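You operate a simulated robot arm through the tools that you are given. There is no shell and no other tool.

The job below is to be done with a simulated two-armed robot. You get a single attempt, and the scene is never put back.

TASK
Gauge the housing's recess, fit the spacer that the card names, and gauge it again.
Fine: park the gauge arm in the middle.
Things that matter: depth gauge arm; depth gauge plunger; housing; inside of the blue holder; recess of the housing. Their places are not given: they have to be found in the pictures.

Only the result counts: the job must be done as asked and must still hold three seconds after the hand-in. Knocking over, shifting, dropping, spilling or breaking anything else fails it.

THE ROBOT
Two 7-joint arms with two-finger grippers on one trunk that stands fixed in place. Base frame: the origin is at the foot of the trunk, x ahead of it, y to its left, z up. Units: m, degrees, N and s.
The left shoulder is at [0.07, 0.139, 1.28], the right one opposite. With the tool pointing down near the work surface each hand reaches from about 0.46 to 0.74 m from the base axis, measured 20 degrees to its own side. Payload 3.43 kg a hand.
The TCP of each hand is the grasp point between the finger pads, 0.03 m short of the fingertips. In the tool frame z runs along the fingers and y along their closing line. The gripper opens to 0.104 m. The gripper's body begins 0.057 m behind the TCP.
Orientation is that of the tool frame in the base frame, as [roll, pitch, yaw] about the fixed x, y, z axes, in that order (R = Rz(yaw) Ry(pitch) Rx(roll)). With the fingers straight down and closing along the base's y, the tool's x points along the base's -x, its y along +y and its z along -z.

THE INTERFACE
- The arms move only by the tool nudge_tool. It takes "left_steps", "right_steps" or both (then of equal length, played together; a hand with none holds still); each is a list of rows, each a list of 7 numbers: the opening, from 0 (shut) to 1 (fully open), then the shift along the base's x, y, z in units of 150 mm (1.0 is 150 mm), then the turn, a rotation vector about the base's x, y, z in units of 90 degrees (1.0 is 90 degrees). In form: [[jaw, tx, ty, tz, ax, ay, az], ...]. A call has 1 to 20 rows; each row is the pose to reach, as a shift and turn from the pose commanded when the call began. A call with a number of a shift or a turn outside -1 to 1 is refused whole. Each row takes 0.2 s and may step no farther than 0.05 m and 8.6 degrees from the row before; otherwise, or with a gripper value out of range, the whole call is refused. A pose out of reach is approached as far as the arm can. The call stops where the force on the tool passes 70 N (or 10 N more than at its start, if that is more) or the arm is blocked; 0.2 s more then pass. The fingers move at their own pace (about 0.045 m/s each) and stop on an object; they squeeze with about 30 N. The grip force told is the motor's: it shows also when the fingers shut on nothing. Time passes only in rows, and 0.2 s behind the last, so rows that repeat a pose let the fingers close. The reply holds the time, the measured pose of the TCP, the force on the tool along the base axes, the opening and the grip force, in the units named above and with some noise, with the torque about the TCP (base axes, N m) and any sound that the robot's microphone picked up.
- Cameras (640 x 400 px; columns grow to the right, rows downward): "scene" is now at [0.1326, -0.0304, 1.5057]; the picture's right is [-0.34, -0.94, 0.00], its down [-0.55, 0.20, -0.81] and it looks along [0.76, -0.28, -0.59] (base axes); focal length 368 px, centre (320, 200). "left" rides on the left gripper at [0.067, -0.018, -0.09] in its tool frame; the picture's right is [0.25, 0.97, 0.00], its down [-0.73, 0.19, -0.66] and it looks along [-0.64, 0.17, 0.75] (tool axes); focal length 218 px, centre (320, 200). "right" rides on the right gripper at [0.067, 0.018, -0.09] in its tool frame; the picture's right is [-0.25, 0.97, 0.00], its down [-0.73, -0.19, -0.66] and it looks along [-0.64, -0.17, 0.75] (tool axes); focal length 218 px, centre (320, 200).
- camera(camera): a new picture of that camera. The clock stands still meanwhile.
- move_column(by): slides the trunk up (or, below 0, down) by that many m; the arms and the scene camera ride with it, the base frame stays. It gives what a move gives, with no picture.
- pan_tilt(pan, tilt): turns the head with the scene camera to pan (to the left, within 86 degrees either way) and tilt (down, from -29 to 69), counted from straight ahead of the robot. It gives what a move gives.
- pixel_to_xyz(camera, pixels): there is no depth. For up to 12 entries [column, row, z] of the newest picture of that camera ("zoom" is the newest enlarged one), the place [x, y] in the base frame at which the ray of that pixel passes the height z, good to about 0.003 m. The clock stands still meanwhile.
- close_up(camera, box): a new picture of the part [left, top, right, bottom] of that camera's present view, enlarged. The clock stands still meanwhile.
- sign_off(): hands the job in; it is judged then, once.

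Open the grippers and draw the arms clear of the work before you hand the job in, unless the task says otherwise.

The tools are called after "Request:" by a JSON object that holds its "api" and its "payload". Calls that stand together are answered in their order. nudge_tool: Moves the arms, as the interface text tells. Its arguments: {"type":"object","properties":{"left_steps":{"type":"array"},"right_steps":{"type":"array"}},"required":[]} The other tools are called the same way: move_column (by) slides the trunk up or down; pan_tilt (pan, tilt) turns the head that bears the scene camera; camera (camera) takes a picture; pixel_to_xyz (camera, pixels) gives the place at which the rays of pixels pass given heights; close_up (camera, box) takes an enlarged picture of a part of a camera's view; sign_off () hands the job in.

At the start:

```text
time_s: 0.0
left_ee_pos: [0.5296, 0.0531, 1.2808]
left_ee_rot: [-179.9, 0.0, -180.0]
left_force: [0.4, -0.4, 0.3]
left_ft_torque: [0.05, 0.0, -0.01]
left_width: 0.104
left_finger_force: 0.1
right_ee_pos: [0.4411, -0.408, 1.2528]
right_ee_rot: [180.0, 0.0, -180.0]
right_force: [0.2, 0.2, -1.0]
right_ft_torque: [0.0, -0.02, 0.01]
right_width: 0.1038
right_finger_force: 0.1
trunk travel left (down, up): [-0.775, 0.165]
head pan, tilt: [-20.1, 36.1]
```

scene: 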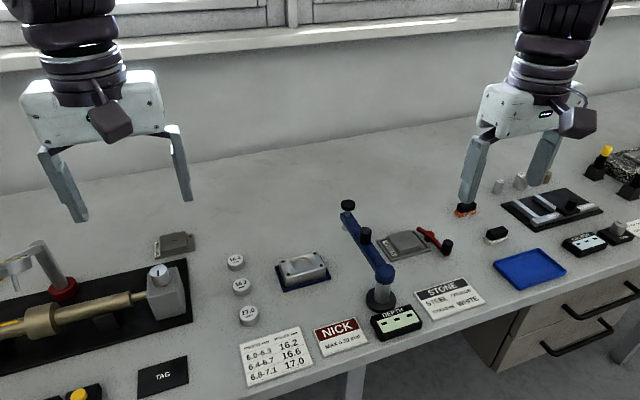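
right: 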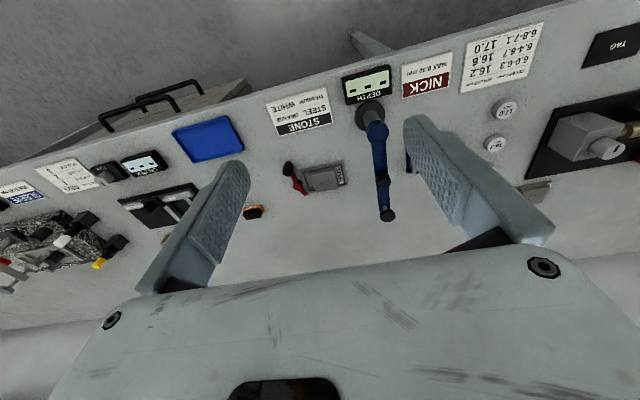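
left: 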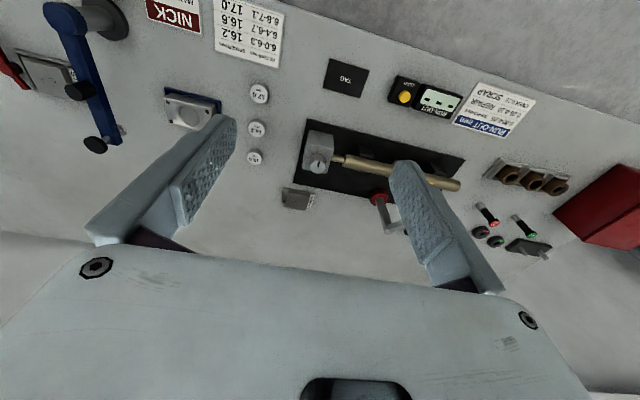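

The scene shows the blue gauge arm around (365,245), a housing in a blue holder at (303,268), three spacers at (235,262), (241,286), (249,315), and the card at (275,357). I'll take enlarged views to read them.

Request:
{"api": "close_up", "payload": {"camera": "scene", "box": [220, 190, 420, 315]}}

Request:
{"api": "close_up", "payload": {"camera": "scene", "box": [220, 290, 440, 400]}}

Request:
{"api": "close_up", "payload": {"camera": "left", "box": [0, 0, 320, 200]}}

```text
3.20 times, centred on (320, 252) of scene
```

zoom: 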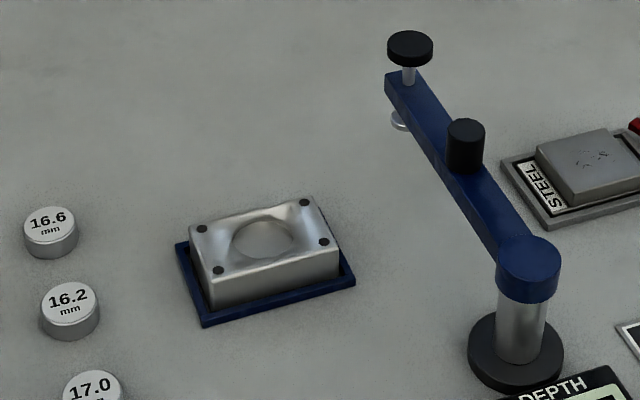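

```text
2.91 times, centred on (330, 345) of scene
```

zoom: 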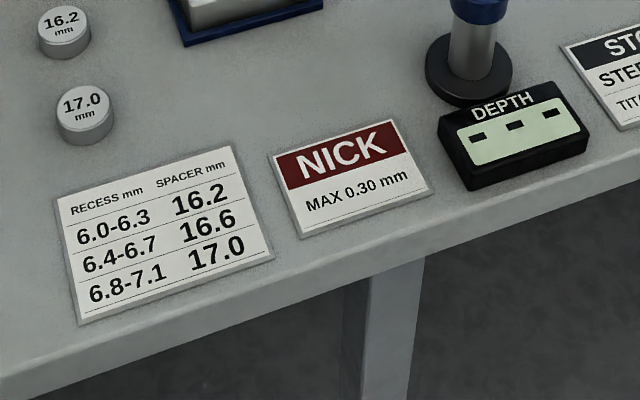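

```text
2.00 times, centred on (160, 100) of left
```

zoom: 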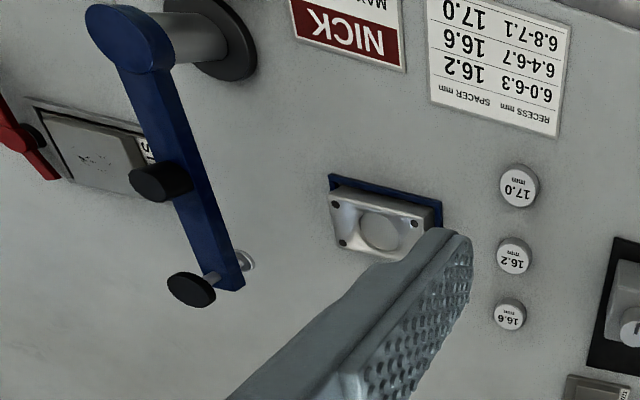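

The card reads 6.0–6.3→16.2, 6.4–6.7→16.6, 6.8–7.1→17.0. I need the table height, so I'll triangulate the 17.0 spacer, the plunger button and others between the scene and left cameras.

Request:
{"api": "pixel_to_xyz", "payload": {"camera": "scene", "pixels": [[249, 312, 0.7], [249, 312, 0.8], [249, 312, 0.9], [249, 312, 1.0], [348, 205, 0.9], [348, 205, 1.0], [348, 205, 1.1], [302, 265, 0.8], [302, 265, 0.9], [302, 265, 1.0]]}}

Request:
{"api": "pixel_to_xyz", "payload": {"camera": "left", "pixels": [[259, 93, 0.7], [259, 93, 0.8], [259, 93, 0.9], [259, 93, 1.0], [95, 144, 0.9], [95, 144, 1.0], [95, 144, 1.1], [189, 115, 0.8], [189, 115, 0.9], [189, 115, 1.0]]}}

```text
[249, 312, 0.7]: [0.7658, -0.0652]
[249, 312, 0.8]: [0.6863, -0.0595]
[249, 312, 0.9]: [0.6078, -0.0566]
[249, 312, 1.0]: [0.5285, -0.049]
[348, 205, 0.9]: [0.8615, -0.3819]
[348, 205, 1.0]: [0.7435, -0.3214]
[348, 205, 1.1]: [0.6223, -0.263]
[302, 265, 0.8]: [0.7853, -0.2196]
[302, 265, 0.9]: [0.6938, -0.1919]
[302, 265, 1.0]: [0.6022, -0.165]
```

```text
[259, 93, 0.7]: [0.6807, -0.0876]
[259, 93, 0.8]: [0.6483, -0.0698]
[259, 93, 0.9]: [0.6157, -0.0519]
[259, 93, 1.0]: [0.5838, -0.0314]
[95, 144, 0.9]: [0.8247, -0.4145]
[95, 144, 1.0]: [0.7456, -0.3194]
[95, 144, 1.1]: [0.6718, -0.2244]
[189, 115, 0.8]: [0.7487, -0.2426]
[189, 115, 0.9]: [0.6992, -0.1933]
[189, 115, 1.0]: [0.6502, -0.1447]
```

Table is near z≈0.87, plunger button near (0.744,-0.320,1.0), housing near (0.695,-0.192,0.90). I'll locate the arm parts, post and holder further, and read the depth display.

Request:
{"api": "close_up", "payload": {"camera": "scene", "box": [330, 190, 430, 252]}}

Request:
{"api": "close_up", "payload": {"camera": "left", "box": [20, 0, 180, 100]}}

Request:
{"api": "close_up", "payload": {"camera": "right", "box": [320, 60, 480, 260]}}

Request:
{"api": "close_up", "payload": {"camera": "scene", "box": [360, 280, 440, 345]}}

Request:
{"api": "close_up", "payload": {"camera": "scene", "box": [265, 235, 345, 300]}}

```text
6.40 times, centred on (380, 221) of scene
```

zoom: 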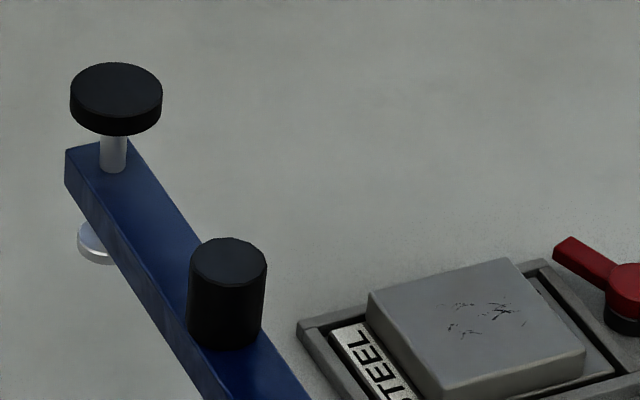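

```text
4.00 times, centred on (100, 50) of left
```

zoom: 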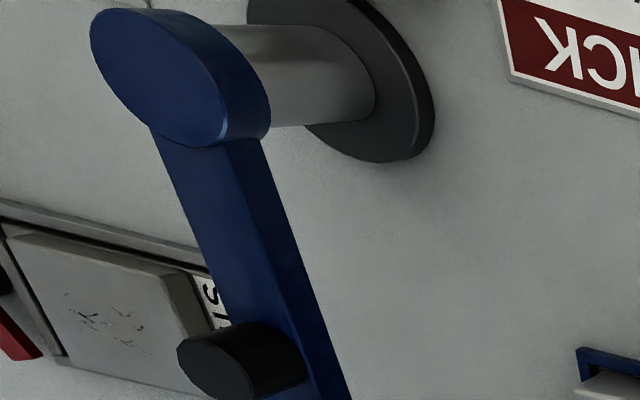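

```text
2.00 times, centred on (400, 160) of right
```

zoom: 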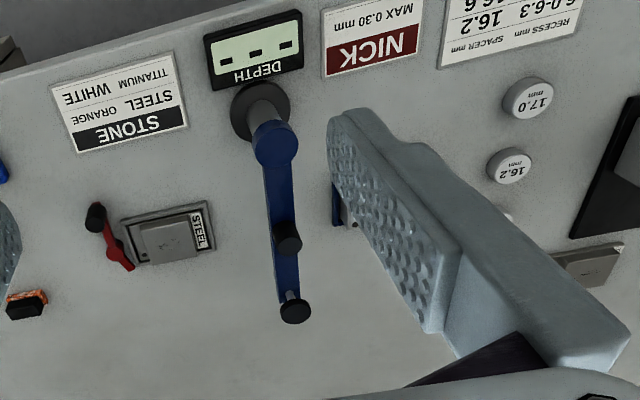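

```text
6.15 times, centred on (400, 312) of scene
```

zoom: 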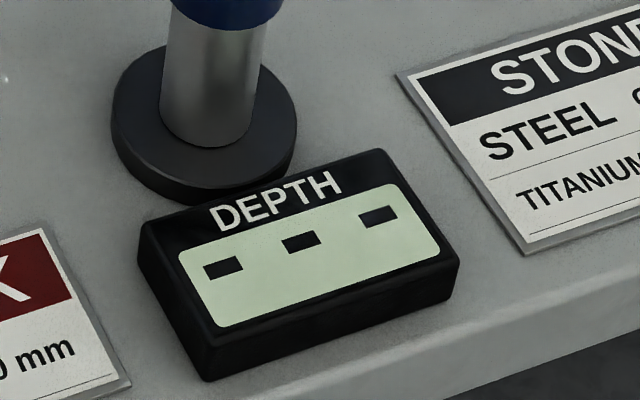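

```text
6.15 times, centred on (305, 268) of scene
```

zoom: 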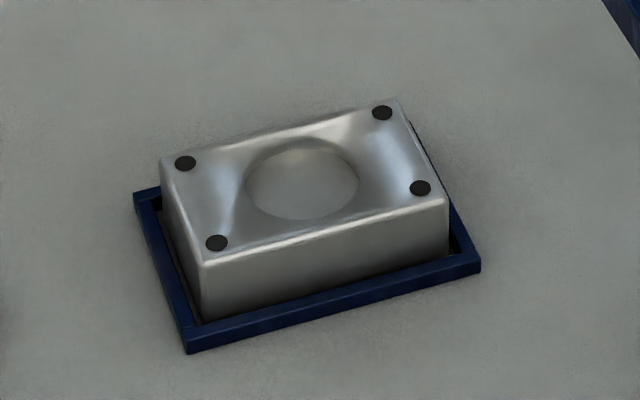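

Triangulating knob top, hub top, button top, plunger foot and the holder corners.

Request:
{"api": "pixel_to_xyz", "payload": {"camera": "scene", "pixels": [[365.6, 230.7, 0.95], [365.6, 230.7, 1.0], [385.3, 270.7, 0.95], [385.3, 270.7, 1.0], [348.1, 204.1, 0.98], [348.1, 204.1, 1.02], [380, 303, 0.87], [380, 303, 0.88], [303.5, 264.5, 0.89], [303.5, 264.5, 0.9]]}}

Request:
{"api": "pixel_to_xyz", "payload": {"camera": "left", "pixels": [[73.7, 92.5, 0.95], [73.7, 92.5, 1.0], [60, 20, 0.95], [60, 20, 1.0], [95, 145.5, 0.98], [95, 145.5, 1.02], [248, 157, 0.88], [256, 129, 0.88], [259, 93, 0.88]]}}

```text
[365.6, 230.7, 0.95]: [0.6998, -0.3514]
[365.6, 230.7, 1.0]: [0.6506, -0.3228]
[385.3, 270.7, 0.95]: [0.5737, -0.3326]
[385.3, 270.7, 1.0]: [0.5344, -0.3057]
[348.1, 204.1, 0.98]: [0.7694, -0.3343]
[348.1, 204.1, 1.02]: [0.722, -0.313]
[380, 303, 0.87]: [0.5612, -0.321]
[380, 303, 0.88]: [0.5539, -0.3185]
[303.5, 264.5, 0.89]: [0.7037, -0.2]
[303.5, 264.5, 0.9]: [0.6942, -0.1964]
```

```text
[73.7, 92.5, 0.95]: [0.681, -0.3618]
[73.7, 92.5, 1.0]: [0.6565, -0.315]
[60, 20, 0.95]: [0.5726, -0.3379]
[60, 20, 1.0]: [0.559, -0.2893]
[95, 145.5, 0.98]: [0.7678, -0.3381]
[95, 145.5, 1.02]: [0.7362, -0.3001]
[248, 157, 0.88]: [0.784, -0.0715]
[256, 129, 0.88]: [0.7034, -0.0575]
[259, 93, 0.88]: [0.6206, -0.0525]
```

The gauge hub is at about (0.570,-0.329), the knob top at (0.666,-0.332,0.984), the button top at (0.762,-0.330,0.987), and the arm points along +x. The housing is about 45° round to the left. I'll bring the right hand over the knob, staying high.

Request:
{"api": "nudge_tool", "payload": {"right_steps": [[1, 0.2, 0.1, -0.1, 0, 0, 0], [1, 0.4, 0.2, -0.25, 0, 0, 0], [1, 0.6, 0.3, -0.4, 0, 0, 0], [1, 0.8, 0.4, -0.55, 0, 0, 0], [1, 1.0, 0.5, -0.7, 0, 0, 0]]}}

```text
time_s: 1.2
left_ee_pos: [0.5322, 0.0534, 1.2795]
left_ee_rot: [-180.0, -0.1, 180.0]
left_force: [-0.1, -1.3, -0.4]
left_ft_torque: [0.02, 0.02, 0.01]
left_width: 0.104
left_finger_force: 0.1
right_ee_pos: [0.5806, -0.3441, 1.1453]
right_ee_rot: [180.0, 0.0, 179.9]
right_force: [0.7, 0.0, -0.2]
right_ft_torque: [-0.07, 0.01, 0.01]
right_width: 0.104
right_finger_force: 0.0
right hand out of reach, approached as far as the arm can: row 5
trunk travel left (down, up): [-0.775, 0.165]
head pan, tilt: [-20.1, 36.1]
```

The hand ran out of reach at height 1.15, since the wrist sits well above the shoulder. Raising the trunk should give more horizontal reach at the work height.

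Request:
{"api": "move_column", "payload": {"by": 0.13}}

```text
time_s: 2.8
left_ee_pos: [0.5305, 0.0533, 1.4117]
left_ee_rot: [179.9, 0.0, -179.9]
left_force: [-0.1, 0.6, -0.1]
left_ft_torque: [0.0, 0.01, -0.01]
left_width: 0.104
left_finger_force: 0.1
right_ee_pos: [0.578, -0.3443, 1.2772]
right_ee_rot: [-180.0, 0.0, -180.0]
right_force: [0.6, 0.1, -0.1]
right_ft_torque: [-0.02, -0.03, 0.03]
right_width: 0.1037
right_finger_force: 0.1
trunk travel left (down, up): [-0.905, 0.035]
head pan, tilt: [-20.1, 36.1]
```

The trunk is up 0.13 m. Now I'll lower the right hand vertically at its current spot, then move outward.

Request:
{"api": "nudge_tool", "payload": {"right_steps": [[1, 0, 0, -0.3, 0, 0, 0], [1, 0, 0, -0.6, 0, 0, 0], [1, 0, 0, -0.85, 0, 0, 0], [1, 0, 0, -1.0, 0, 0, 0]]}}

```text
time_s: 3.8
left_ee_pos: [0.5296, 0.0523, 1.4121]
left_ee_rot: [180.0, 0.0, -179.9]
left_force: [0.9, -0.7, -1.1]
left_ft_torque: [-0.01, 0.01, 0.04]
left_width: 0.104
left_finger_force: 0.1
right_ee_pos: [0.5688, -0.3475, 1.1311]
right_ee_rot: [179.9, 0.2, 179.9]
right_force: [-0.8, 0.5, 0.7]
right_ft_torque: [-0.04, 0.01, -0.04]
right_width: 0.104
right_finger_force: 0.1
right hand out of reach, approached as far as the arm can: row 4
trunk travel left (down, up): [-0.905, 0.035]
head pan, tilt: [-20.1, 36.1]
```

Still out of reach here, at less distance than expected. I'll look at the arm's posture to understand why.

Request:
{"api": "camera", "payload": {"camera": "scene"}}

Request:
{"api": "camera", "payload": {"camera": "left"}}

Request:
{"api": "camera", "payload": {"camera": "right"}}

```text
taken
```

scene: 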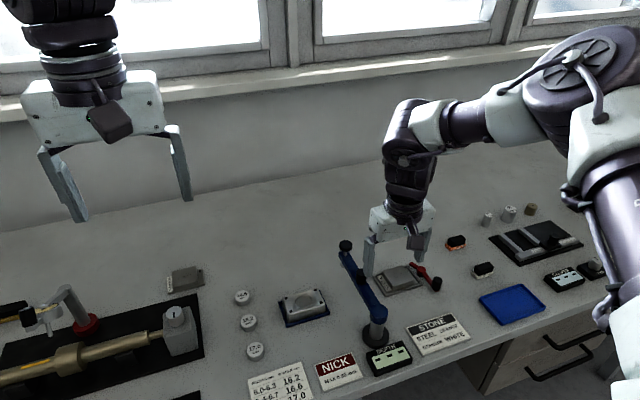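

```text
taken
```

left: 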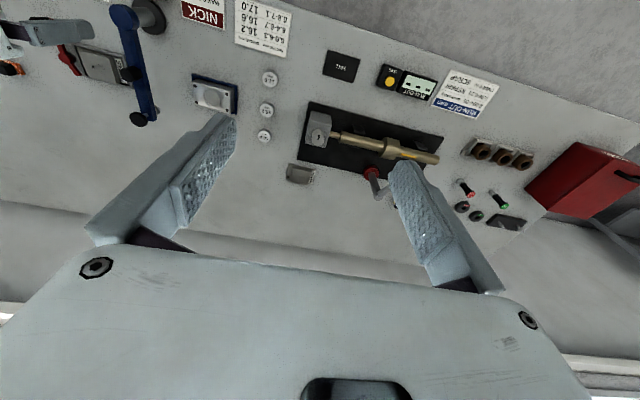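

```text
taken
```

right: 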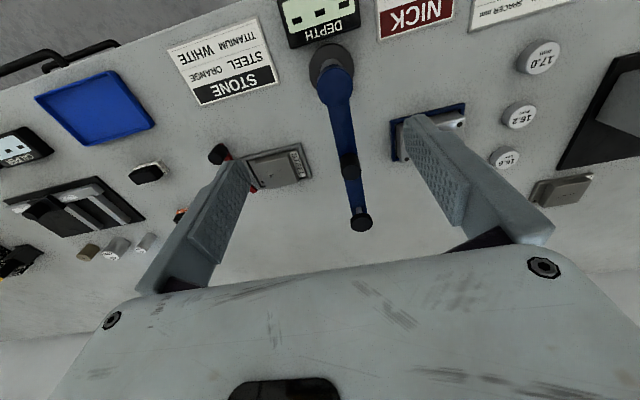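

The arm is clearly not stretched, so some joint limit is in play. I'll probe by moving a little inward and outward while watching for the reach notice.

Request:
{"api": "nudge_tool", "payload": {"right_steps": [[1, 0.1, 0.2, 0, 0, 0, 0], [1, 0.2, 0.4, 0, 0, 0, 0], [1, 0.3, 0.5, 0, 0, 0, 0]]}}

```text
time_s: 4.6
left_ee_pos: [0.5291, 0.054, 1.4121]
left_ee_rot: [-180.0, 0.0, 180.0]
left_force: [-1.8, 0.0, -0.5]
left_ft_torque: [-0.01, 0.0, -0.04]
left_width: 0.104
left_finger_force: 0.0
right_ee_pos: [0.5609, -0.3012, 1.1519]
right_ee_rot: [-180.0, 0.1, -179.9]
right_force: [-0.1, -0.4, 0.2]
right_ft_torque: [-0.01, -0.02, 0.0]
right_width: 0.1041
right_finger_force: 0.1
right hand out of reach, approached as far as the arm can: row 1, 2, 3
trunk travel left (down, up): [-0.905, 0.035]
head pan, tilt: [-20.1, 36.1]
```

Moving inward ended even shorter at (0.561,-0.301,1.152). I'll look again at the posture.

Request:
{"api": "camera", "payload": {"camera": "scene"}}

Request:
{"api": "pan_tilt", "payload": {"pan": -60, "tilt": 20}}

Request:
{"api": "camera", "payload": {"camera": "scene"}}

```text
taken
```

scene: 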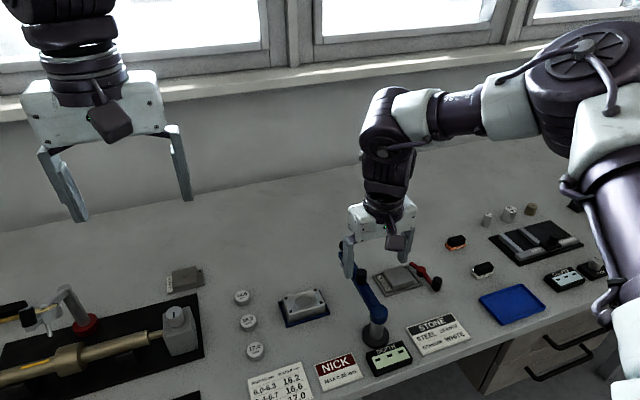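

```text
time_s: 5.6
left_ee_pos: [0.5296, 0.0532, 1.4113]
left_ee_rot: [-179.9, 0.0, 179.9]
left_force: [1.1, 0.9, -0.1]
left_ft_torque: [0.02, -0.03, 0.04]
left_width: 0.104
left_finger_force: 0.0
right_ee_pos: [0.5606, -0.3007, 1.1523]
right_ee_rot: [180.0, 0.1, 180.0]
right_force: [0.7, 0.5, 0.5]
right_ft_torque: [-0.02, -0.05, -0.02]
right_width: 0.1038
right_finger_force: 0.0
trunk travel left (down, up): [-0.905, 0.035]
head pan, tilt: [-60.0, 20.0]
```

```text
taken
```

scene: 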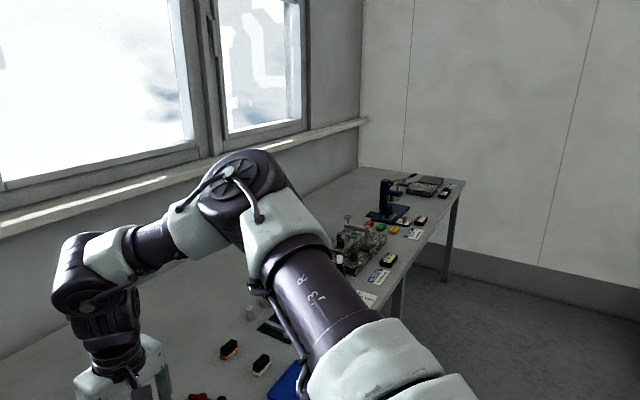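

The posture may be an awkward one picked up by reaching the limit high up. I'll retreat inward, go down lower where reach is stated, and extend from there; first turning the head back.

Request:
{"api": "pan_tilt", "payload": {"pan": -20, "tilt": 40}}

Request:
{"api": "nudge_tool", "payload": {"right_steps": [[1, -0.25, 0, 0, 0, 0, 0], [1, -0.5, 0, 0, 0, 0, 0], [1, -0.7, 0, 0, 0, 0, 0], [1, -0.7, 0, 0, 0, 0, 0]]}}

```text
time_s: 6.7
left_ee_pos: [0.53, 0.0536, 1.4121]
left_ee_rot: [180.0, 0.0, -179.9]
left_force: [0.2, -0.3, 0.2]
left_ft_torque: [0.02, -0.01, -0.03]
left_width: 0.1041
left_finger_force: 0.1
right_ee_pos: [0.561, -0.3011, 1.1518]
right_ee_rot: [-180.0, 0.1, -179.9]
right_force: [-0.4, 0.6, -0.4]
right_ft_torque: [0.0, 0.0, 0.01]
right_width: 0.1039
right_finger_force: 0.0
trunk travel left (down, up): [-0.905, 0.035]
head pan, tilt: [-20.0, 40.0]
```

```text
time_s: 7.7
left_ee_pos: [0.5309, 0.0537, 1.4111]
left_ee_rot: [-179.9, -0.1, 180.0]
left_force: [0.5, 0.2, 0.6]
left_ft_torque: [-0.01, 0.01, 0.0]
left_width: 0.104
left_finger_force: 0.0
right_ee_pos: [0.4588, -0.2995, 1.1552]
right_ee_rot: [180.0, 0.0, 180.0]
right_force: [0.3, 0.3, 0.3]
right_ft_torque: [0.03, 0.01, -0.01]
right_width: 0.104
right_finger_force: 0.1
trunk travel left (down, up): [-0.905, 0.035]
head pan, tilt: [-20.0, 40.0]
```

Retreat worked normally. Now lower to about z=1.03 here (clear of everything under it) and then extend outward above the gauge arm.

Request:
{"api": "nudge_tool", "payload": {"right_steps": [[1, 0, 0, -0.2, 0, 0, 0], [1, 0, 0, -0.4, 0, 0, 0], [1, 0, 0, -0.6, 0, 0, 0], [1, 0, -0.1, -0.8, 0, 0, 0], [1, 0, -0.2, -0.8, 0, 0, 0]]}}

```text
time_s: 8.9
left_ee_pos: [0.5293, 0.0531, 1.4122]
left_ee_rot: [-179.9, 0.0, -179.9]
left_force: [-0.1, -0.2, 0.0]
left_ft_torque: [0.0, -0.01, 0.0]
left_width: 0.104
left_finger_force: 0.1
right_ee_pos: [0.4568, -0.3303, 1.0357]
right_ee_rot: [179.9, 0.1, -180.0]
right_force: [-0.3, -0.7, 0.0]
right_ft_torque: [0.03, 0.02, 0.04]
right_width: 0.1044
right_finger_force: 0.1
right hand out of reach, approached as far as the arm can: row 4
trunk travel left (down, up): [-0.905, 0.035]
head pan, tilt: [-20.0, 40.0]
```

It stops when going down too, so with the shoulders this high I've the wrong regime: the hands probably reach best when the shoulders are nearer to the work height. I'll raise the right hand and then lower the trunk well below its start height.

Request:
{"api": "nudge_tool", "payload": {"left_steps": [[1, 0, 0, 0.1, 0, 0, 0], [1, 0, 0, 0.2, 0, 0, 0], [1, 0, 0, 0.3, 0, 0, 0], [1, 0, 0, 0.4, 0, 0, 0], [1, 0, 0, 0.4, 0, 0, 0]], "right_steps": [[1, 0, 0, 0.25, 0, 0, 0], [1, 0, 0, 0.5, 0, 0, 0], [1, 0, 0, 0.75, 0, 0, 0], [1, 0, 0, 1.0, 0, 0, 0], [1, 0, 0, 1.0, 0, 0, 0]]}}

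Request:
{"api": "nudge_tool", "payload": {"right_steps": [[1, 0, 0, 0.25, 0, 0, 0], [1, 0, 0, 0.5, 0, 0, 0], [1, 0, 0, 0.75, 0, 0, 0], [1, 0, 0, 1.0, 0, 0, 0], [1, 0, 0, 1.0, 0, 0, 0]]}}

```text
time_s: 10.1
left_ee_pos: [0.5295, 0.0533, 1.4736]
left_ee_rot: [180.0, 0.0, 180.0]
left_force: [-0.2, -0.3, 0.0]
left_ft_torque: [-0.02, -0.01, -0.03]
left_width: 0.1041
left_finger_force: 0.1
right_ee_pos: [0.4572, -0.3293, 1.1849]
right_ee_rot: [180.0, 0.0, -180.0]
right_force: [0.3, -0.2, 0.6]
right_ft_torque: [0.0, -0.01, 0.02]
right_width: 0.104
right_finger_force: 0.1
trunk travel left (down, up): [-0.905, 0.035]
head pan, tilt: [-20.0, 40.0]
```

```text
time_s: 11.3
left_ee_pos: [0.5293, 0.0542, 1.4743]
left_ee_rot: [-180.0, 0.0, 180.0]
left_force: [0.5, 0.3, 0.2]
left_ft_torque: [-0.03, 0.03, 0.01]
left_width: 0.104
left_finger_force: 0.1
right_ee_pos: [0.4584, -0.3299, 1.3351]
right_ee_rot: [179.9, 0.0, 180.0]
right_force: [0.2, -0.6, -0.3]
right_ft_torque: [-0.01, 0.01, 0.0]
right_width: 0.1042
right_finger_force: 0.0
trunk travel left (down, up): [-0.905, 0.035]
head pan, tilt: [-20.0, 40.0]
```

Both hands are high now. Lowering the trunk 0.2 m puts the right hand at about 1.135 and the left at about 1.27, still well clear of the bench.

Request:
{"api": "move_column", "payload": {"by": -0.2}}

Request:
{"api": "camera", "payload": {"camera": "scene"}}

```text
time_s: 13.5
left_ee_pos: [0.5305, 0.0541, 1.2738]
left_ee_rot: [-179.9, 0.0, 180.0]
left_force: [-0.7, -0.3, 0.0]
left_ft_torque: [0.02, 0.01, 0.03]
left_width: 0.1039
left_finger_force: 0.1
right_ee_pos: [0.4578, -0.33, 1.1359]
right_ee_rot: [179.9, 0.0, 180.0]
right_force: [0.8, 0.1, -0.4]
right_ft_torque: [0.0, 0.0, 0.01]
right_width: 0.1042
right_finger_force: 0.0
trunk travel left (down, up): [-0.705, 0.235]
head pan, tilt: [-20.0, 40.0]
```

```text
taken
```

scene: 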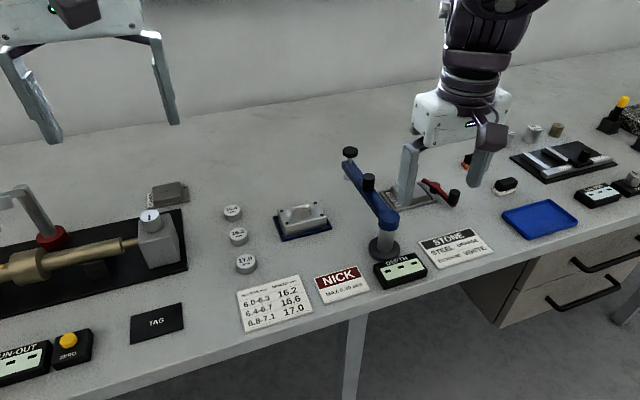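

I'll raise both hands again and lower the trunk another 0.2 m, bringing the shoulders to about 1.01.

Request:
{"api": "nudge_tool", "payload": {"left_steps": [[1, 0, 0, 0.2, 0, 0, 0], [1, 0, 0, 0.4, 0, 0, 0], [1, 0, 0, 0.6, 0, 0, 0], [1, 0, 0, 0.8, 0, 0, 0], [1, 0, 0, 0.8, 0, 0, 0]], "right_steps": [[1, 0, 0, 0.25, 0, 0, 0], [1, 0, 0, 0.5, 0, 0, 0], [1, 0, 0, 0.75, 0, 0, 0], [1, 0, 0, 1.0, 0, 0, 0], [1, 0, 0, 1.0, 0, 0, 0]]}}

Request:
{"api": "move_column", "payload": {"by": -0.2}}

Request:
{"api": "camera", "payload": {"camera": "scene"}}

```text
time_s: 14.7
left_ee_pos: [0.5129, 0.0448, 1.3069]
left_ee_rot: [-179.9, -0.1, 179.9]
left_force: [-0.2, 0.1, 0.0]
left_ft_torque: [0.01, 0.03, 0.04]
left_width: 0.104
left_finger_force: 0.0
left hand out of reach, approached as far as the arm can: row 1, 2, 3, 4, 5
right_ee_pos: [0.4392, -0.3312, 1.2498]
right_ee_rot: [179.9, 0.2, 180.0]
right_force: [0.4, 0.2, -0.3]
right_ft_torque: [0.02, 0.05, 0.0]
right_width: 0.1041
right_finger_force: 0.1
right hand out of reach, approached as far as the arm can: row 3, 4, 5
trunk travel left (down, up): [-0.705, 0.235]
head pan, tilt: [-20.0, 40.0]
```

```text
time_s: 16.9
left_ee_pos: [0.5121, 0.0443, 1.107]
left_ee_rot: [-180.0, 0.0, -180.0]
left_force: [0.2, 0.4, -0.1]
left_ft_torque: [-0.01, 0.0, 0.01]
left_width: 0.1042
left_finger_force: 0.1
right_ee_pos: [0.4374, -0.3323, 1.0506]
right_ee_rot: [179.8, 0.2, -179.9]
right_force: [0.0, -0.4, -0.4]
right_ft_torque: [0.02, 0.03, 0.05]
right_width: 0.1039
right_finger_force: 0.1
trunk travel left (down, up): [-0.505, 0.435]
head pan, tilt: [-20.0, 40.0]
```

```text
taken
```

scene: 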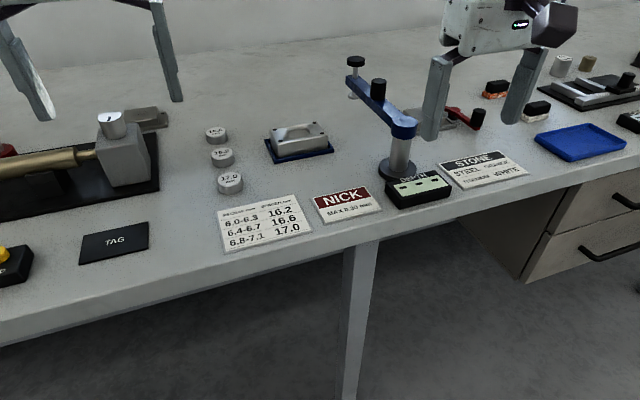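

The limit above shows the wrist sits roughly 0.43 m above the TCP, so the best shoulder height for bench work is near the start height after all, and tilting the tool outward will gain reach. I'll bring the trunk back to its start height.

Request:
{"api": "move_column", "payload": {"by": 0.27}}

Request:
{"api": "nudge_tool", "payload": {"right_steps": [[1, 0.05, 0, -0.25, 0, 0, 0], [1, 0.1, 0, -0.5, 0, 0, 0], [1, 0.1, 0, -0.75, 0, 0, 0], [1, 0.1, 0, -1.0, 0, 0, 0], [1, 0.1, 0, -1.0, 0, 0, 0]]}}

Request:
{"api": "nudge_tool", "payload": {"right_steps": [[1, 0, 0, -0.2, 0, 0, 0], [1, 0, 0, -0.4, 0, 0, 0], [1, 0, 0, -0.6, 0, 0, 0], [1, 0, 0, -0.8, 0, 0, 0], [1, 0, 0, -0.8, 0, 0, 0]]}}

```text
time_s: 19.6
left_ee_pos: [0.5126, 0.0436, 1.3759]
left_ee_rot: [180.0, 0.2, -179.9]
left_force: [-0.1, 0.1, 0.1]
left_ft_torque: [-0.02, 0.05, 0.0]
left_width: 0.104
left_finger_force: 0.0
right_ee_pos: [0.4382, -0.332, 1.3195]
right_ee_rot: [179.9, 0.3, -179.9]
right_force: [0.1, -0.2, -0.6]
right_ft_torque: [0.0, -0.02, 0.0]
right_width: 0.104
right_finger_force: 0.1
trunk travel left (down, up): [-0.775, 0.165]
head pan, tilt: [-20.0, 40.0]
```

```text
time_s: 20.8
left_ee_pos: [0.5122, 0.0448, 1.3771]
left_ee_rot: [180.0, 0.1, 180.0]
left_force: [-0.1, -0.2, -0.5]
left_ft_torque: [0.0, -0.02, -0.01]
left_width: 0.104
left_finger_force: 0.0
right_ee_pos: [0.4517, -0.3335, 1.1711]
right_ee_rot: [179.9, 0.1, 179.9]
right_force: [0.5, -0.7, 0.6]
right_ft_torque: [0.0, 0.01, -0.03]
right_width: 0.1039
right_finger_force: 0.1
trunk travel left (down, up): [-0.775, 0.165]
head pan, tilt: [-20.0, 40.0]
```

```text
time_s: 22.0
left_ee_pos: [0.5124, 0.0434, 1.3775]
left_ee_rot: [-179.9, 0.0, 180.0]
left_force: [-1.1, 0.1, -0.4]
left_ft_torque: [0.02, -0.02, -0.03]
left_width: 0.1041
left_finger_force: 0.1
right_ee_pos: [0.4524, -0.3333, 1.0509]
right_ee_rot: [179.9, 0.2, -180.0]
right_force: [-0.5, -0.2, -0.5]
right_ft_torque: [-0.05, -0.02, 0.0]
right_width: 0.1039
right_finger_force: 0.0
trunk travel left (down, up): [-0.775, 0.165]
head pan, tilt: [-20.0, 40.0]
```

Right hand is at (0.452,-0.333,1.051) with no reach trouble. Now I extend outward along x at this height, above the gauge arm (tops ≤0.987, fingertips at 1.02).

Request:
{"api": "nudge_tool", "payload": {"right_steps": [[1, 0.2, 0, 0, 0, 0, 0], [1, 0.4, 0, 0, 0, 0, 0], [1, 0.6, 0, 0, 0, 0, 0], [1, 0.8, 0, 0, 0, 0, 0], [1, 0.95, 0, 0, 0, 0, 0], [1, 0.95, 0, 0, 0, 0, 0]]}}

```text
time_s: 23.4
left_ee_pos: [0.5106, 0.0444, 1.3764]
left_ee_rot: [-179.9, 0.0, -180.0]
left_force: [0.6, -0.4, 0.3]
left_ft_torque: [-0.01, 0.0, -0.02]
left_width: 0.1039
left_finger_force: 0.2
right_ee_pos: [0.585, -0.3341, 1.0519]
right_ee_rot: [180.0, 0.5, 180.0]
right_force: [1.0, 0.4, 0.5]
right_ft_torque: [0.03, -0.05, -0.02]
right_width: 0.104
right_finger_force: 0.1
right hand out of reach, approached as far as the arm can: row 5, 6
trunk travel left (down, up): [-0.775, 0.165]
head pan, tilt: [-20.0, 40.0]
```

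The vertical tool stops at x≈0.585 here. I'll tilt the fingers outward about the base y axis while holding the TCP, to gain reach.

Request:
{"api": "nudge_tool", "payload": {"right_steps": [[1, -0.05, 0, 0.1, 0, -0.08, 0], [1, -0.05, 0, 0.1, 0, -0.16, 0], [1, -0.05, 0, 0.1, 0, -0.24, 0], [1, -0.05, 0, 0.1, 0, -0.24, 0]]}}

Request:
{"api": "camera", "payload": {"camera": "scene"}}

Request:
{"api": "camera", "payload": {"camera": "left"}}

Request:
{"api": "camera", "payload": {"camera": "right"}}

```text
time_s: 24.4
left_ee_pos: [0.5124, 0.0437, 1.3764]
left_ee_rot: [179.9, -0.1, -179.9]
left_force: [-1.1, -0.2, 0.1]
left_ft_torque: [0.03, 0.02, -0.01]
left_width: 0.1039
left_finger_force: 0.1
right_ee_pos: [0.5781, -0.3343, 1.0672]
right_ee_rot: [179.9, 21.8, 179.9]
right_force: [-0.2, 0.6, 1.2]
right_ft_torque: [0.03, -0.01, 0.0]
right_width: 0.104
right_finger_force: 0.2
trunk travel left (down, up): [-0.775, 0.165]
head pan, tilt: [-20.0, 40.0]
```

```text
taken
```

scene: 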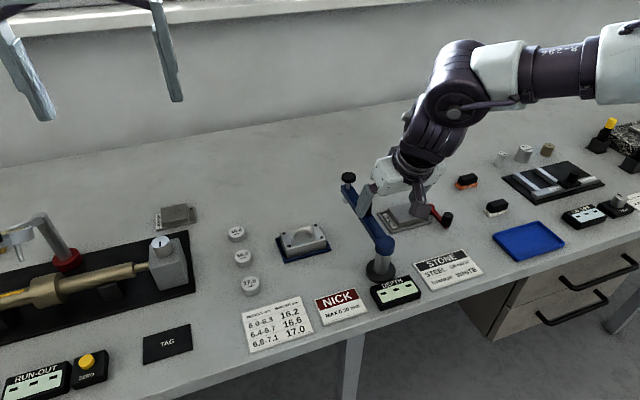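

```text
taken
```

left: 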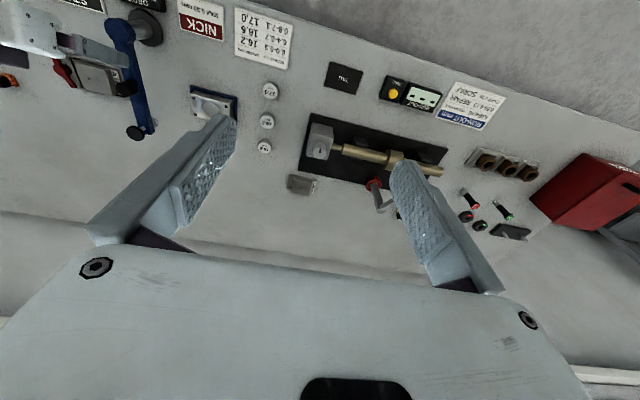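

```text
taken
```

right: 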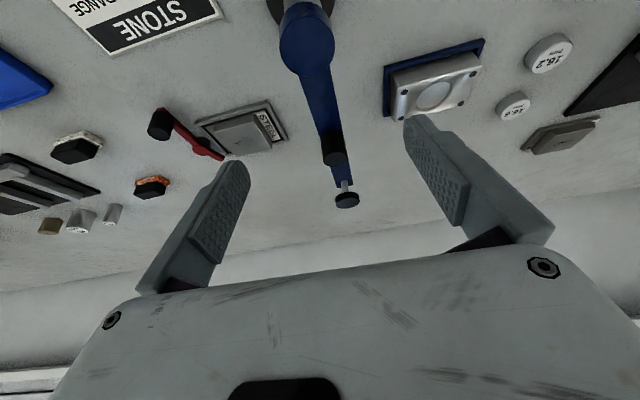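

Tilted 22° outward at (0.578,-0.334,1.067). Now extend toward the knob, above it.

Request:
{"api": "nudge_tool", "payload": {"right_steps": [[1, 0.15, 0.0, 0, 0, 0, 0], [1, 0.3, 0.01, 0, 0, 0, 0], [1, 0.45, 0.01, 0, 0, 0, 0], [1, 0.59, 0.015, 0, 0, 0, 0], [1, 0.59, 0.015, 0, 0, 0, 0]]}}

```text
time_s: 25.6
left_ee_pos: [0.5112, 0.0436, 1.3764]
left_ee_rot: [-180.0, 0.0, -180.0]
left_force: [-0.3, 0.6, 0.7]
left_ft_torque: [0.0, -0.02, -0.02]
left_width: 0.104
left_finger_force: 0.0
right_ee_pos: [0.665, -0.3309, 1.0672]
right_ee_rot: [179.9, 21.8, -179.9]
right_force: [-0.8, -1.0, 0.2]
right_ft_torque: [0.02, 0.01, -0.04]
right_width: 0.1041
right_finger_force: 0.0
trunk travel left (down, up): [-0.775, 0.165]
head pan, tilt: [-20.0, 40.0]
```

Tilted, the hand reaches (0.665,-0.331,1.067). I'll check alignment over the knob in the pictures.

Request:
{"api": "camera", "payload": {"camera": "right"}}

Request:
{"api": "camera", "payload": {"camera": "scene"}}

```text
taken
```

right: 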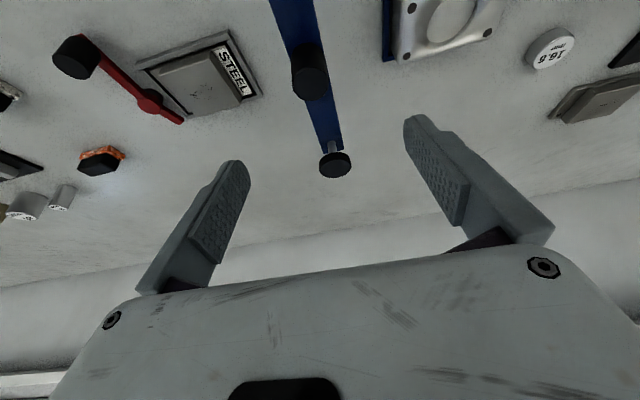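

```text
taken
```

scene: 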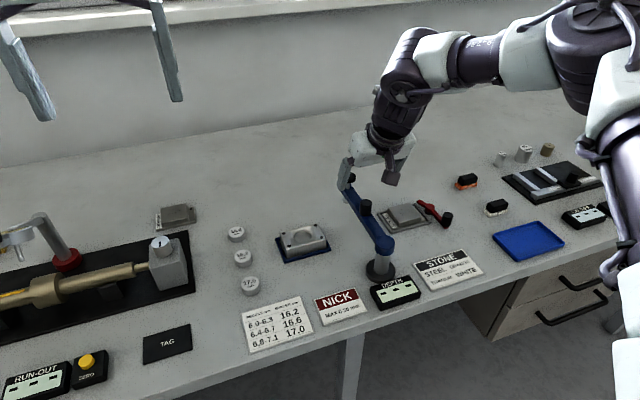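

Let me verify the knob and button positions with this closer right-hand view.

Request:
{"api": "close_up", "payload": {"camera": "right", "box": [260, 20, 400, 190]}}

Request:
{"api": "pixel_to_xyz", "payload": {"camera": "right", "pixels": [[310, 85, 0.984], [310, 85, 0.97], [334, 164, 0.987], [450, 22, 0.905], [445, 22, 0.88]]}}

```text
2.35 times, centred on (330, 105) of right
```

zoom: 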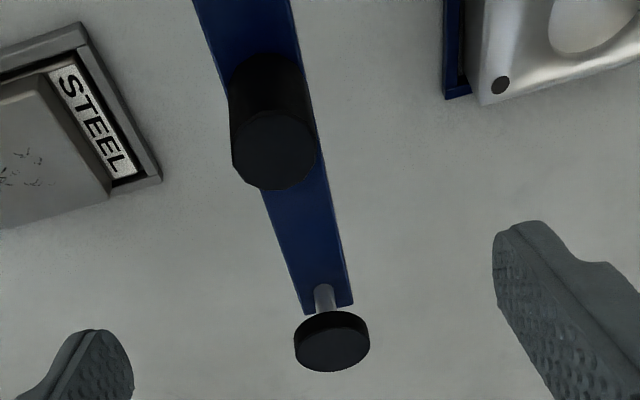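

```text
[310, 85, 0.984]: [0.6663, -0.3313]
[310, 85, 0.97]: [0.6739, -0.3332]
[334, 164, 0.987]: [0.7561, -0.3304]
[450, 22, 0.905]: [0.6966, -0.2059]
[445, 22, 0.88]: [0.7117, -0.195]
```

Knob centre confirmed at (0.666,-0.331), right under the hand. I'll descend to z≈0.980 with open fingers astride the knob, then close gently.

Request:
{"api": "nudge_tool", "payload": {"right_steps": [[1, 0.01, 0, -0.2, 0, 0, 0], [1, 0.01, 0, -0.4, 0, 0, 0], [1, 0.01, 0, -0.5, 0, 0, 0], [1, 0.01, 0, -0.58, 0, 0, 0], [1, 0.01, 0, -0.58, 0, 0, 0]]}}

Request:
{"api": "camera", "payload": {"camera": "right"}}

Request:
{"api": "close_up", "payload": {"camera": "scene", "box": [300, 120, 460, 290]}}

```text
time_s: 26.8
left_ee_pos: [0.511, 0.0442, 1.3763]
left_ee_rot: [-180.0, 0.0, 180.0]
left_force: [0.4, -0.8, 0.3]
left_ft_torque: [0.0, 0.0, -0.01]
left_width: 0.104
left_finger_force: 0.0
right_ee_pos: [0.6447, -0.3405, 0.9967]
right_ee_rot: [179.9, 21.8, 180.0]
right_force: [0.2, 0.3, 0.2]
right_ft_torque: [-0.01, -0.01, -0.04]
right_width: 0.1041
right_finger_force: 0.0
right hand out of reach, approached as far as the arm can: row 2, 3, 4, 5
trunk travel left (down, up): [-0.775, 0.165]
head pan, tilt: [-20.0, 40.0]
```

```text
taken
```

right: 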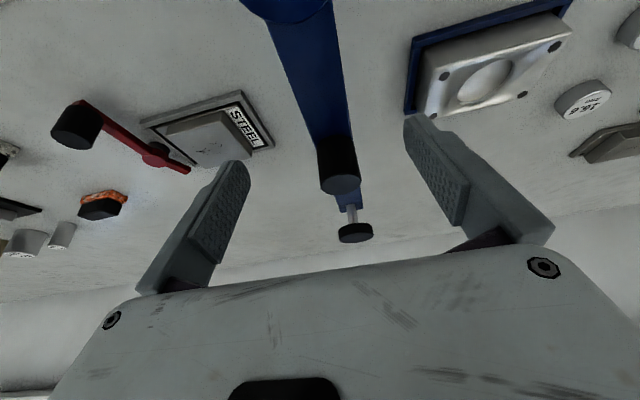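

```text
2.35 times, centred on (380, 205) of scene
```

zoom: 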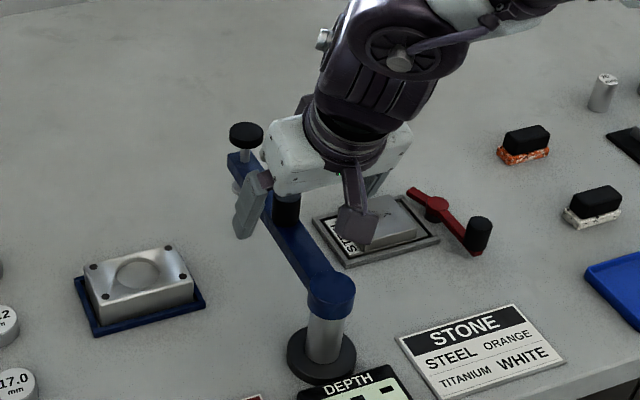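

Going down at this extension hit a limit, and the hand settled at (0.645,-0.341,0.997), short of the knob. I'll back up a bit and try a different hand yaw, since the limit seems to be a wrist joint rather than arm length.

Request:
{"api": "nudge_tool", "payload": {"right_steps": [[1, -0.05, 0, 0.2, 0, 0, 0], [1, -0.1, 0.03, 0.4, 0, 0, 0.09], [1, -0.1, 0.03, 0.4, 0, 0, 0.18], [1, -0.1, 0.03, 0.4, 0, 0, 0.27], [1, -0.1, 0.03, 0.4, 0, 0, 0.36], [1, -0.1, 0.03, 0.4, 0, 0, 0.36]]}}

Request:
{"api": "nudge_tool", "payload": {"right_steps": [[1, 0.12, 0.02, -0.1, 0, 0, 0], [1, 0.24, 0.04, -0.2, 0, 0, 0], [1, 0.24, 0.04, -0.3, 0, 0, 0], [1, 0.24, 0.04, -0.4, 0, 0, 0], [1, 0.24, 0.04, -0.4, 0, 0, 0]]}}

```text
time_s: 28.2
left_ee_pos: [0.5108, 0.0447, 1.3762]
left_ee_rot: [-180.0, 0.0, -179.9]
left_force: [0.2, 0.3, 0.4]
left_ft_torque: [0.0, -0.01, 0.0]
left_width: 0.1039
left_finger_force: 0.1
right_ee_pos: [0.6307, -0.3353, 1.0574]
right_ee_rot: [180.0, 21.8, -147.4]
right_force: [-0.2, 0.2, -0.3]
right_ft_torque: [0.01, 0.02, 0.06]
right_width: 0.1041
right_finger_force: 0.0
trunk travel left (down, up): [-0.775, 0.165]
head pan, tilt: [-20.0, 40.0]
```

```text
time_s: 29.4
left_ee_pos: [0.5123, 0.0441, 1.3758]
left_ee_rot: [-179.9, -0.1, -179.9]
left_force: [0.1, 0.3, 0.9]
left_ft_torque: [-0.01, -0.01, 0.01]
left_width: 0.1041
left_finger_force: 0.0
right_ee_pos: [0.6562, -0.3319, 1.0062]
right_ee_rot: [180.0, 21.8, -147.6]
right_force: [0.5, -0.2, 0.6]
right_ft_torque: [0.03, -0.03, 0.02]
right_width: 0.1038
right_finger_force: 0.2
right hand out of reach, approached as far as the arm can: row 3, 4, 5
trunk travel left (down, up): [-0.775, 0.165]
head pan, tilt: [-20.0, 40.0]
```

Somewhat further, but still short. By the limit points, more outward tilt plus lower shoulders should give margin, so I'll pull back and up, undo the yaw, and then lower the trunk 0.12 m.

Request:
{"api": "nudge_tool", "payload": {"right_steps": [[1, -0.1, 0, 0.2, 0, 0, -0.09], [1, -0.2, 0, 0.4, 0, 0, -0.18], [1, -0.3, 0, 0.6, 0, 0, -0.27], [1, -0.4, 0, 0.8, 0, 0, -0.36], [1, -0.5, 0, 0.9, 0, 0, -0.36], [1, -0.5, 0, 0.9, 0, 0, -0.36]]}}

Request:
{"api": "move_column", "payload": {"by": -0.12}}

Request:
{"api": "nudge_tool", "payload": {"right_steps": [[1, 0, 0, 0, 0, -0.08, 0], [1, 0, 0, 0, 0, -0.16, 0], [1, 0, 0, 0, 0, -0.2, 0], [1, 0, 0, 0, 0, -0.2, 0]]}}

```text
time_s: 30.8
left_ee_pos: [0.5124, 0.0429, 1.3766]
left_ee_rot: [179.9, 0.0, 180.0]
left_force: [-0.3, -0.7, 0.6]
left_ft_torque: [-0.02, 0.04, 0.0]
left_width: 0.1042
left_finger_force: 0.1
right_ee_pos: [0.5795, -0.333, 1.1398]
right_ee_rot: [179.9, 21.7, 179.9]
right_force: [-0.8, 0.4, -0.2]
right_ft_torque: [-0.02, 0.01, 0.0]
right_width: 0.1038
right_finger_force: 0.1
trunk travel left (down, up): [-0.775, 0.165]
head pan, tilt: [-20.0, 40.0]
```

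```text
time_s: 32.3
left_ee_pos: [0.5111, 0.0441, 1.256]
left_ee_rot: [179.9, 0.0, -180.0]
left_force: [0.7, -0.1, -0.3]
left_ft_torque: [-0.01, -0.01, -0.01]
left_width: 0.1039
left_finger_force: 0.0
right_ee_pos: [0.5783, -0.3334, 1.0199]
right_ee_rot: [180.0, 21.7, 180.0]
right_force: [0.1, -0.4, -0.3]
right_ft_torque: [0.02, -0.03, 0.04]
right_width: 0.1039
right_finger_force: 0.0
trunk travel left (down, up): [-0.655, 0.285]
head pan, tilt: [-20.0, 40.0]
```

```text
time_s: 33.3
left_ee_pos: [0.5112, 0.0433, 1.2564]
left_ee_rot: [179.9, 0.0, -180.0]
left_force: [0.6, 0.0, 0.1]
left_ft_torque: [0.02, 0.01, 0.0]
left_width: 0.1042
left_finger_force: 0.1
right_ee_pos: [0.5782, -0.3337, 1.0202]
right_ee_rot: [179.9, 39.8, 180.0]
right_force: [0.2, 0.4, 0.8]
right_ft_torque: [-0.02, -0.01, 0.01]
right_width: 0.1041
right_finger_force: 0.0
trunk travel left (down, up): [-0.655, 0.285]
head pan, tilt: [-20.0, 40.0]
```

Tilt is now 40° at (0.578,-0.334,1.020). I extend toward the knob at this height (fingertips pass above the knob top at 0.984).

Request:
{"api": "nudge_tool", "payload": {"right_steps": [[1, 0.12, 0, 0.05, 0, 0, 0], [1, 0.24, 0, 0.08, 0, 0, 0], [1, 0.36, 0.01, 0.08, 0, 0, 0], [1, 0.48, 0.015, 0.08, 0, 0, 0], [1, 0.585, 0.015, 0.08, 0, 0, 0], [1, 0.585, 0.015, 0.08, 0, 0, 0]]}}

```text
time_s: 34.7
left_ee_pos: [0.5118, 0.0442, 1.2557]
left_ee_rot: [-180.0, 0.0, -179.9]
left_force: [0.1, 0.0, 0.6]
left_ft_torque: [0.0, -0.01, 0.0]
left_width: 0.1039
left_finger_force: 0.0
right_ee_pos: [0.6671, -0.3302, 1.0327]
right_ee_rot: [179.9, 39.7, -179.9]
right_force: [0.3, 0.1, 0.5]
right_ft_torque: [0.01, -0.01, 0.03]
right_width: 0.1041
right_finger_force: 0.0
trunk travel left (down, up): [-0.655, 0.285]
head pan, tilt: [-20.0, 40.0]
```

Reached over the knob at z=1.033 with no trouble. Descending to z≈0.980 with fingers astride the knob.

Request:
{"api": "nudge_tool", "payload": {"right_steps": [[1, 0, 0, -0.12, 0, 0, 0], [1, 0, 0, -0.24, 0, 0, 0], [1, -0.01, 0, -0.35, 0, 0, 0], [1, -0.01, 0, -0.35, 0, 0, 0]]}}

Request:
{"api": "camera", "payload": {"camera": "right"}}

Request:
{"api": "close_up", "payload": {"camera": "scene", "box": [280, 100, 440, 270]}}

```text
time_s: 35.7
left_ee_pos: [0.5117, 0.0439, 1.2568]
left_ee_rot: [179.9, 0.0, -180.0]
left_force: [-0.2, 0.0, 0.5]
left_ft_torque: [-0.01, -0.02, 0.01]
left_width: 0.104
left_finger_force: 0.0
right_ee_pos: [0.6652, -0.3303, 0.9804]
right_ee_rot: [179.9, 39.7, 180.0]
right_force: [-0.1, -0.3, 0.3]
right_ft_torque: [-0.01, -0.02, -0.03]
right_width: 0.1039
right_finger_force: 0.0
trunk travel left (down, up): [-0.655, 0.285]
head pan, tilt: [-20.0, 40.0]
```

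```text
taken
```

right: 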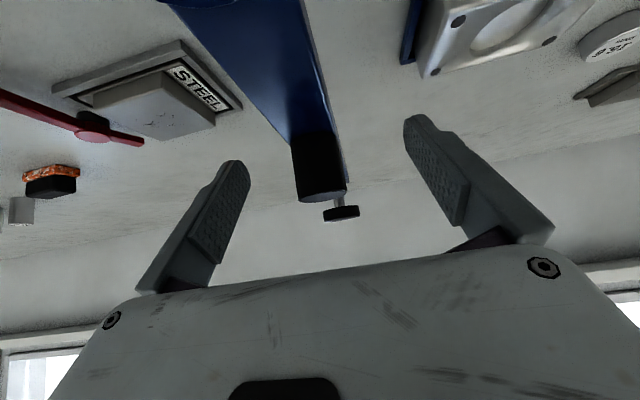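

```text
2.35 times, centred on (360, 185) of scene
```

zoom: 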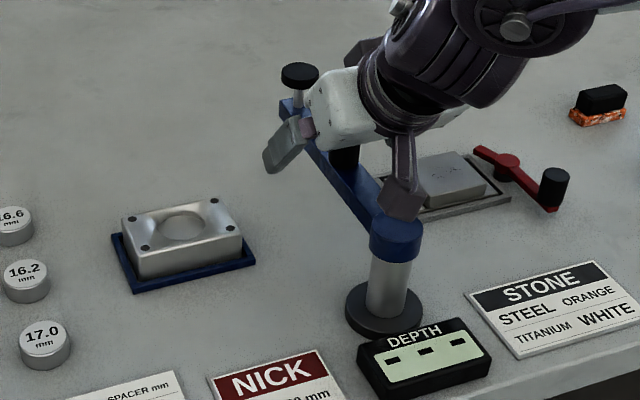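

The knob at (320,170) in the right view sits centred between the fingers. Closing on it.

Request:
{"api": "nudge_tool", "payload": {"right_steps": [[0.5, 0, 0, 0, 0, 0, 0], [0.3, 0, 0, 0, 0, 0, 0], [0.1, 0, 0, 0, 0, 0, 0], [0, 0, 0, 0, 0, 0, 0], [0, 0, 0, 0, 0, 0, 0], [0, 0, 0, 0, 0, 0, 0], [0, 0, 0, 0, 0, 0, 0]]}}

Request:
{"api": "camera", "payload": {"camera": "right"}}

```text
time_s: 37.3
left_ee_pos: [0.5115, 0.0439, 1.2554]
left_ee_rot: [-180.0, 0.0, -180.0]
left_force: [0.1, 0.7, 0.0]
left_ft_torque: [0.01, -0.02, -0.02]
left_width: 0.104
left_finger_force: 0.1
right_ee_pos: [0.6646, -0.3295, 0.9806]
right_ee_rot: [-180.0, 39.8, -179.9]
right_force: [0.4, 0.8, -1.1]
right_ft_torque: [-0.4, -0.24, -0.04]
right_width: 0.0256
right_finger_force: 44.9
trunk travel left (down, up): [-0.655, 0.285]
head pan, tilt: [-20.0, 40.0]
```

```text
taken
```

right: 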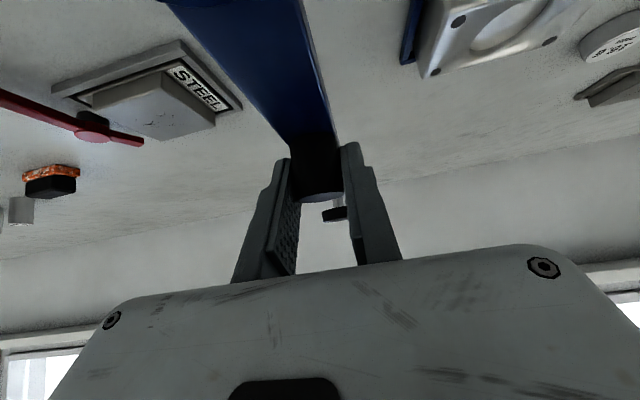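

Gripped the knob (width 0.0256 m). Before swinging I refine the recess centre from the scene and left views.

Request:
{"api": "close_up", "payload": {"camera": "scene", "box": [270, 170, 350, 235]}}

Request:
{"api": "camera", "payload": {"camera": "left"}}

Request:
{"api": "close_up", "payload": {"camera": "left", "box": [120, 40, 300, 160]}}

```text
6.15 times, centred on (310, 202) of scene
```

zoom: 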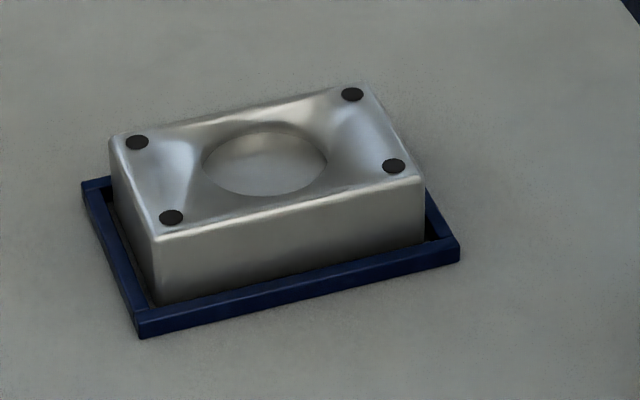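

```text
taken
```

left: 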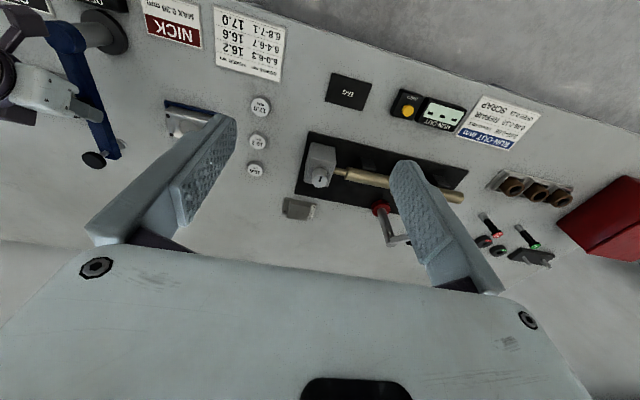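

```text
3.33 times, centred on (210, 100) of left
```

zoom: 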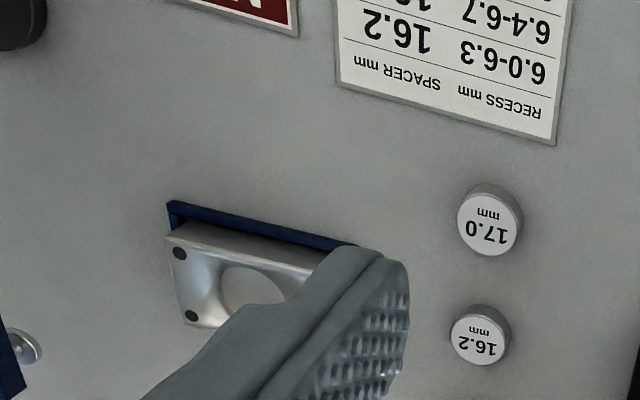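

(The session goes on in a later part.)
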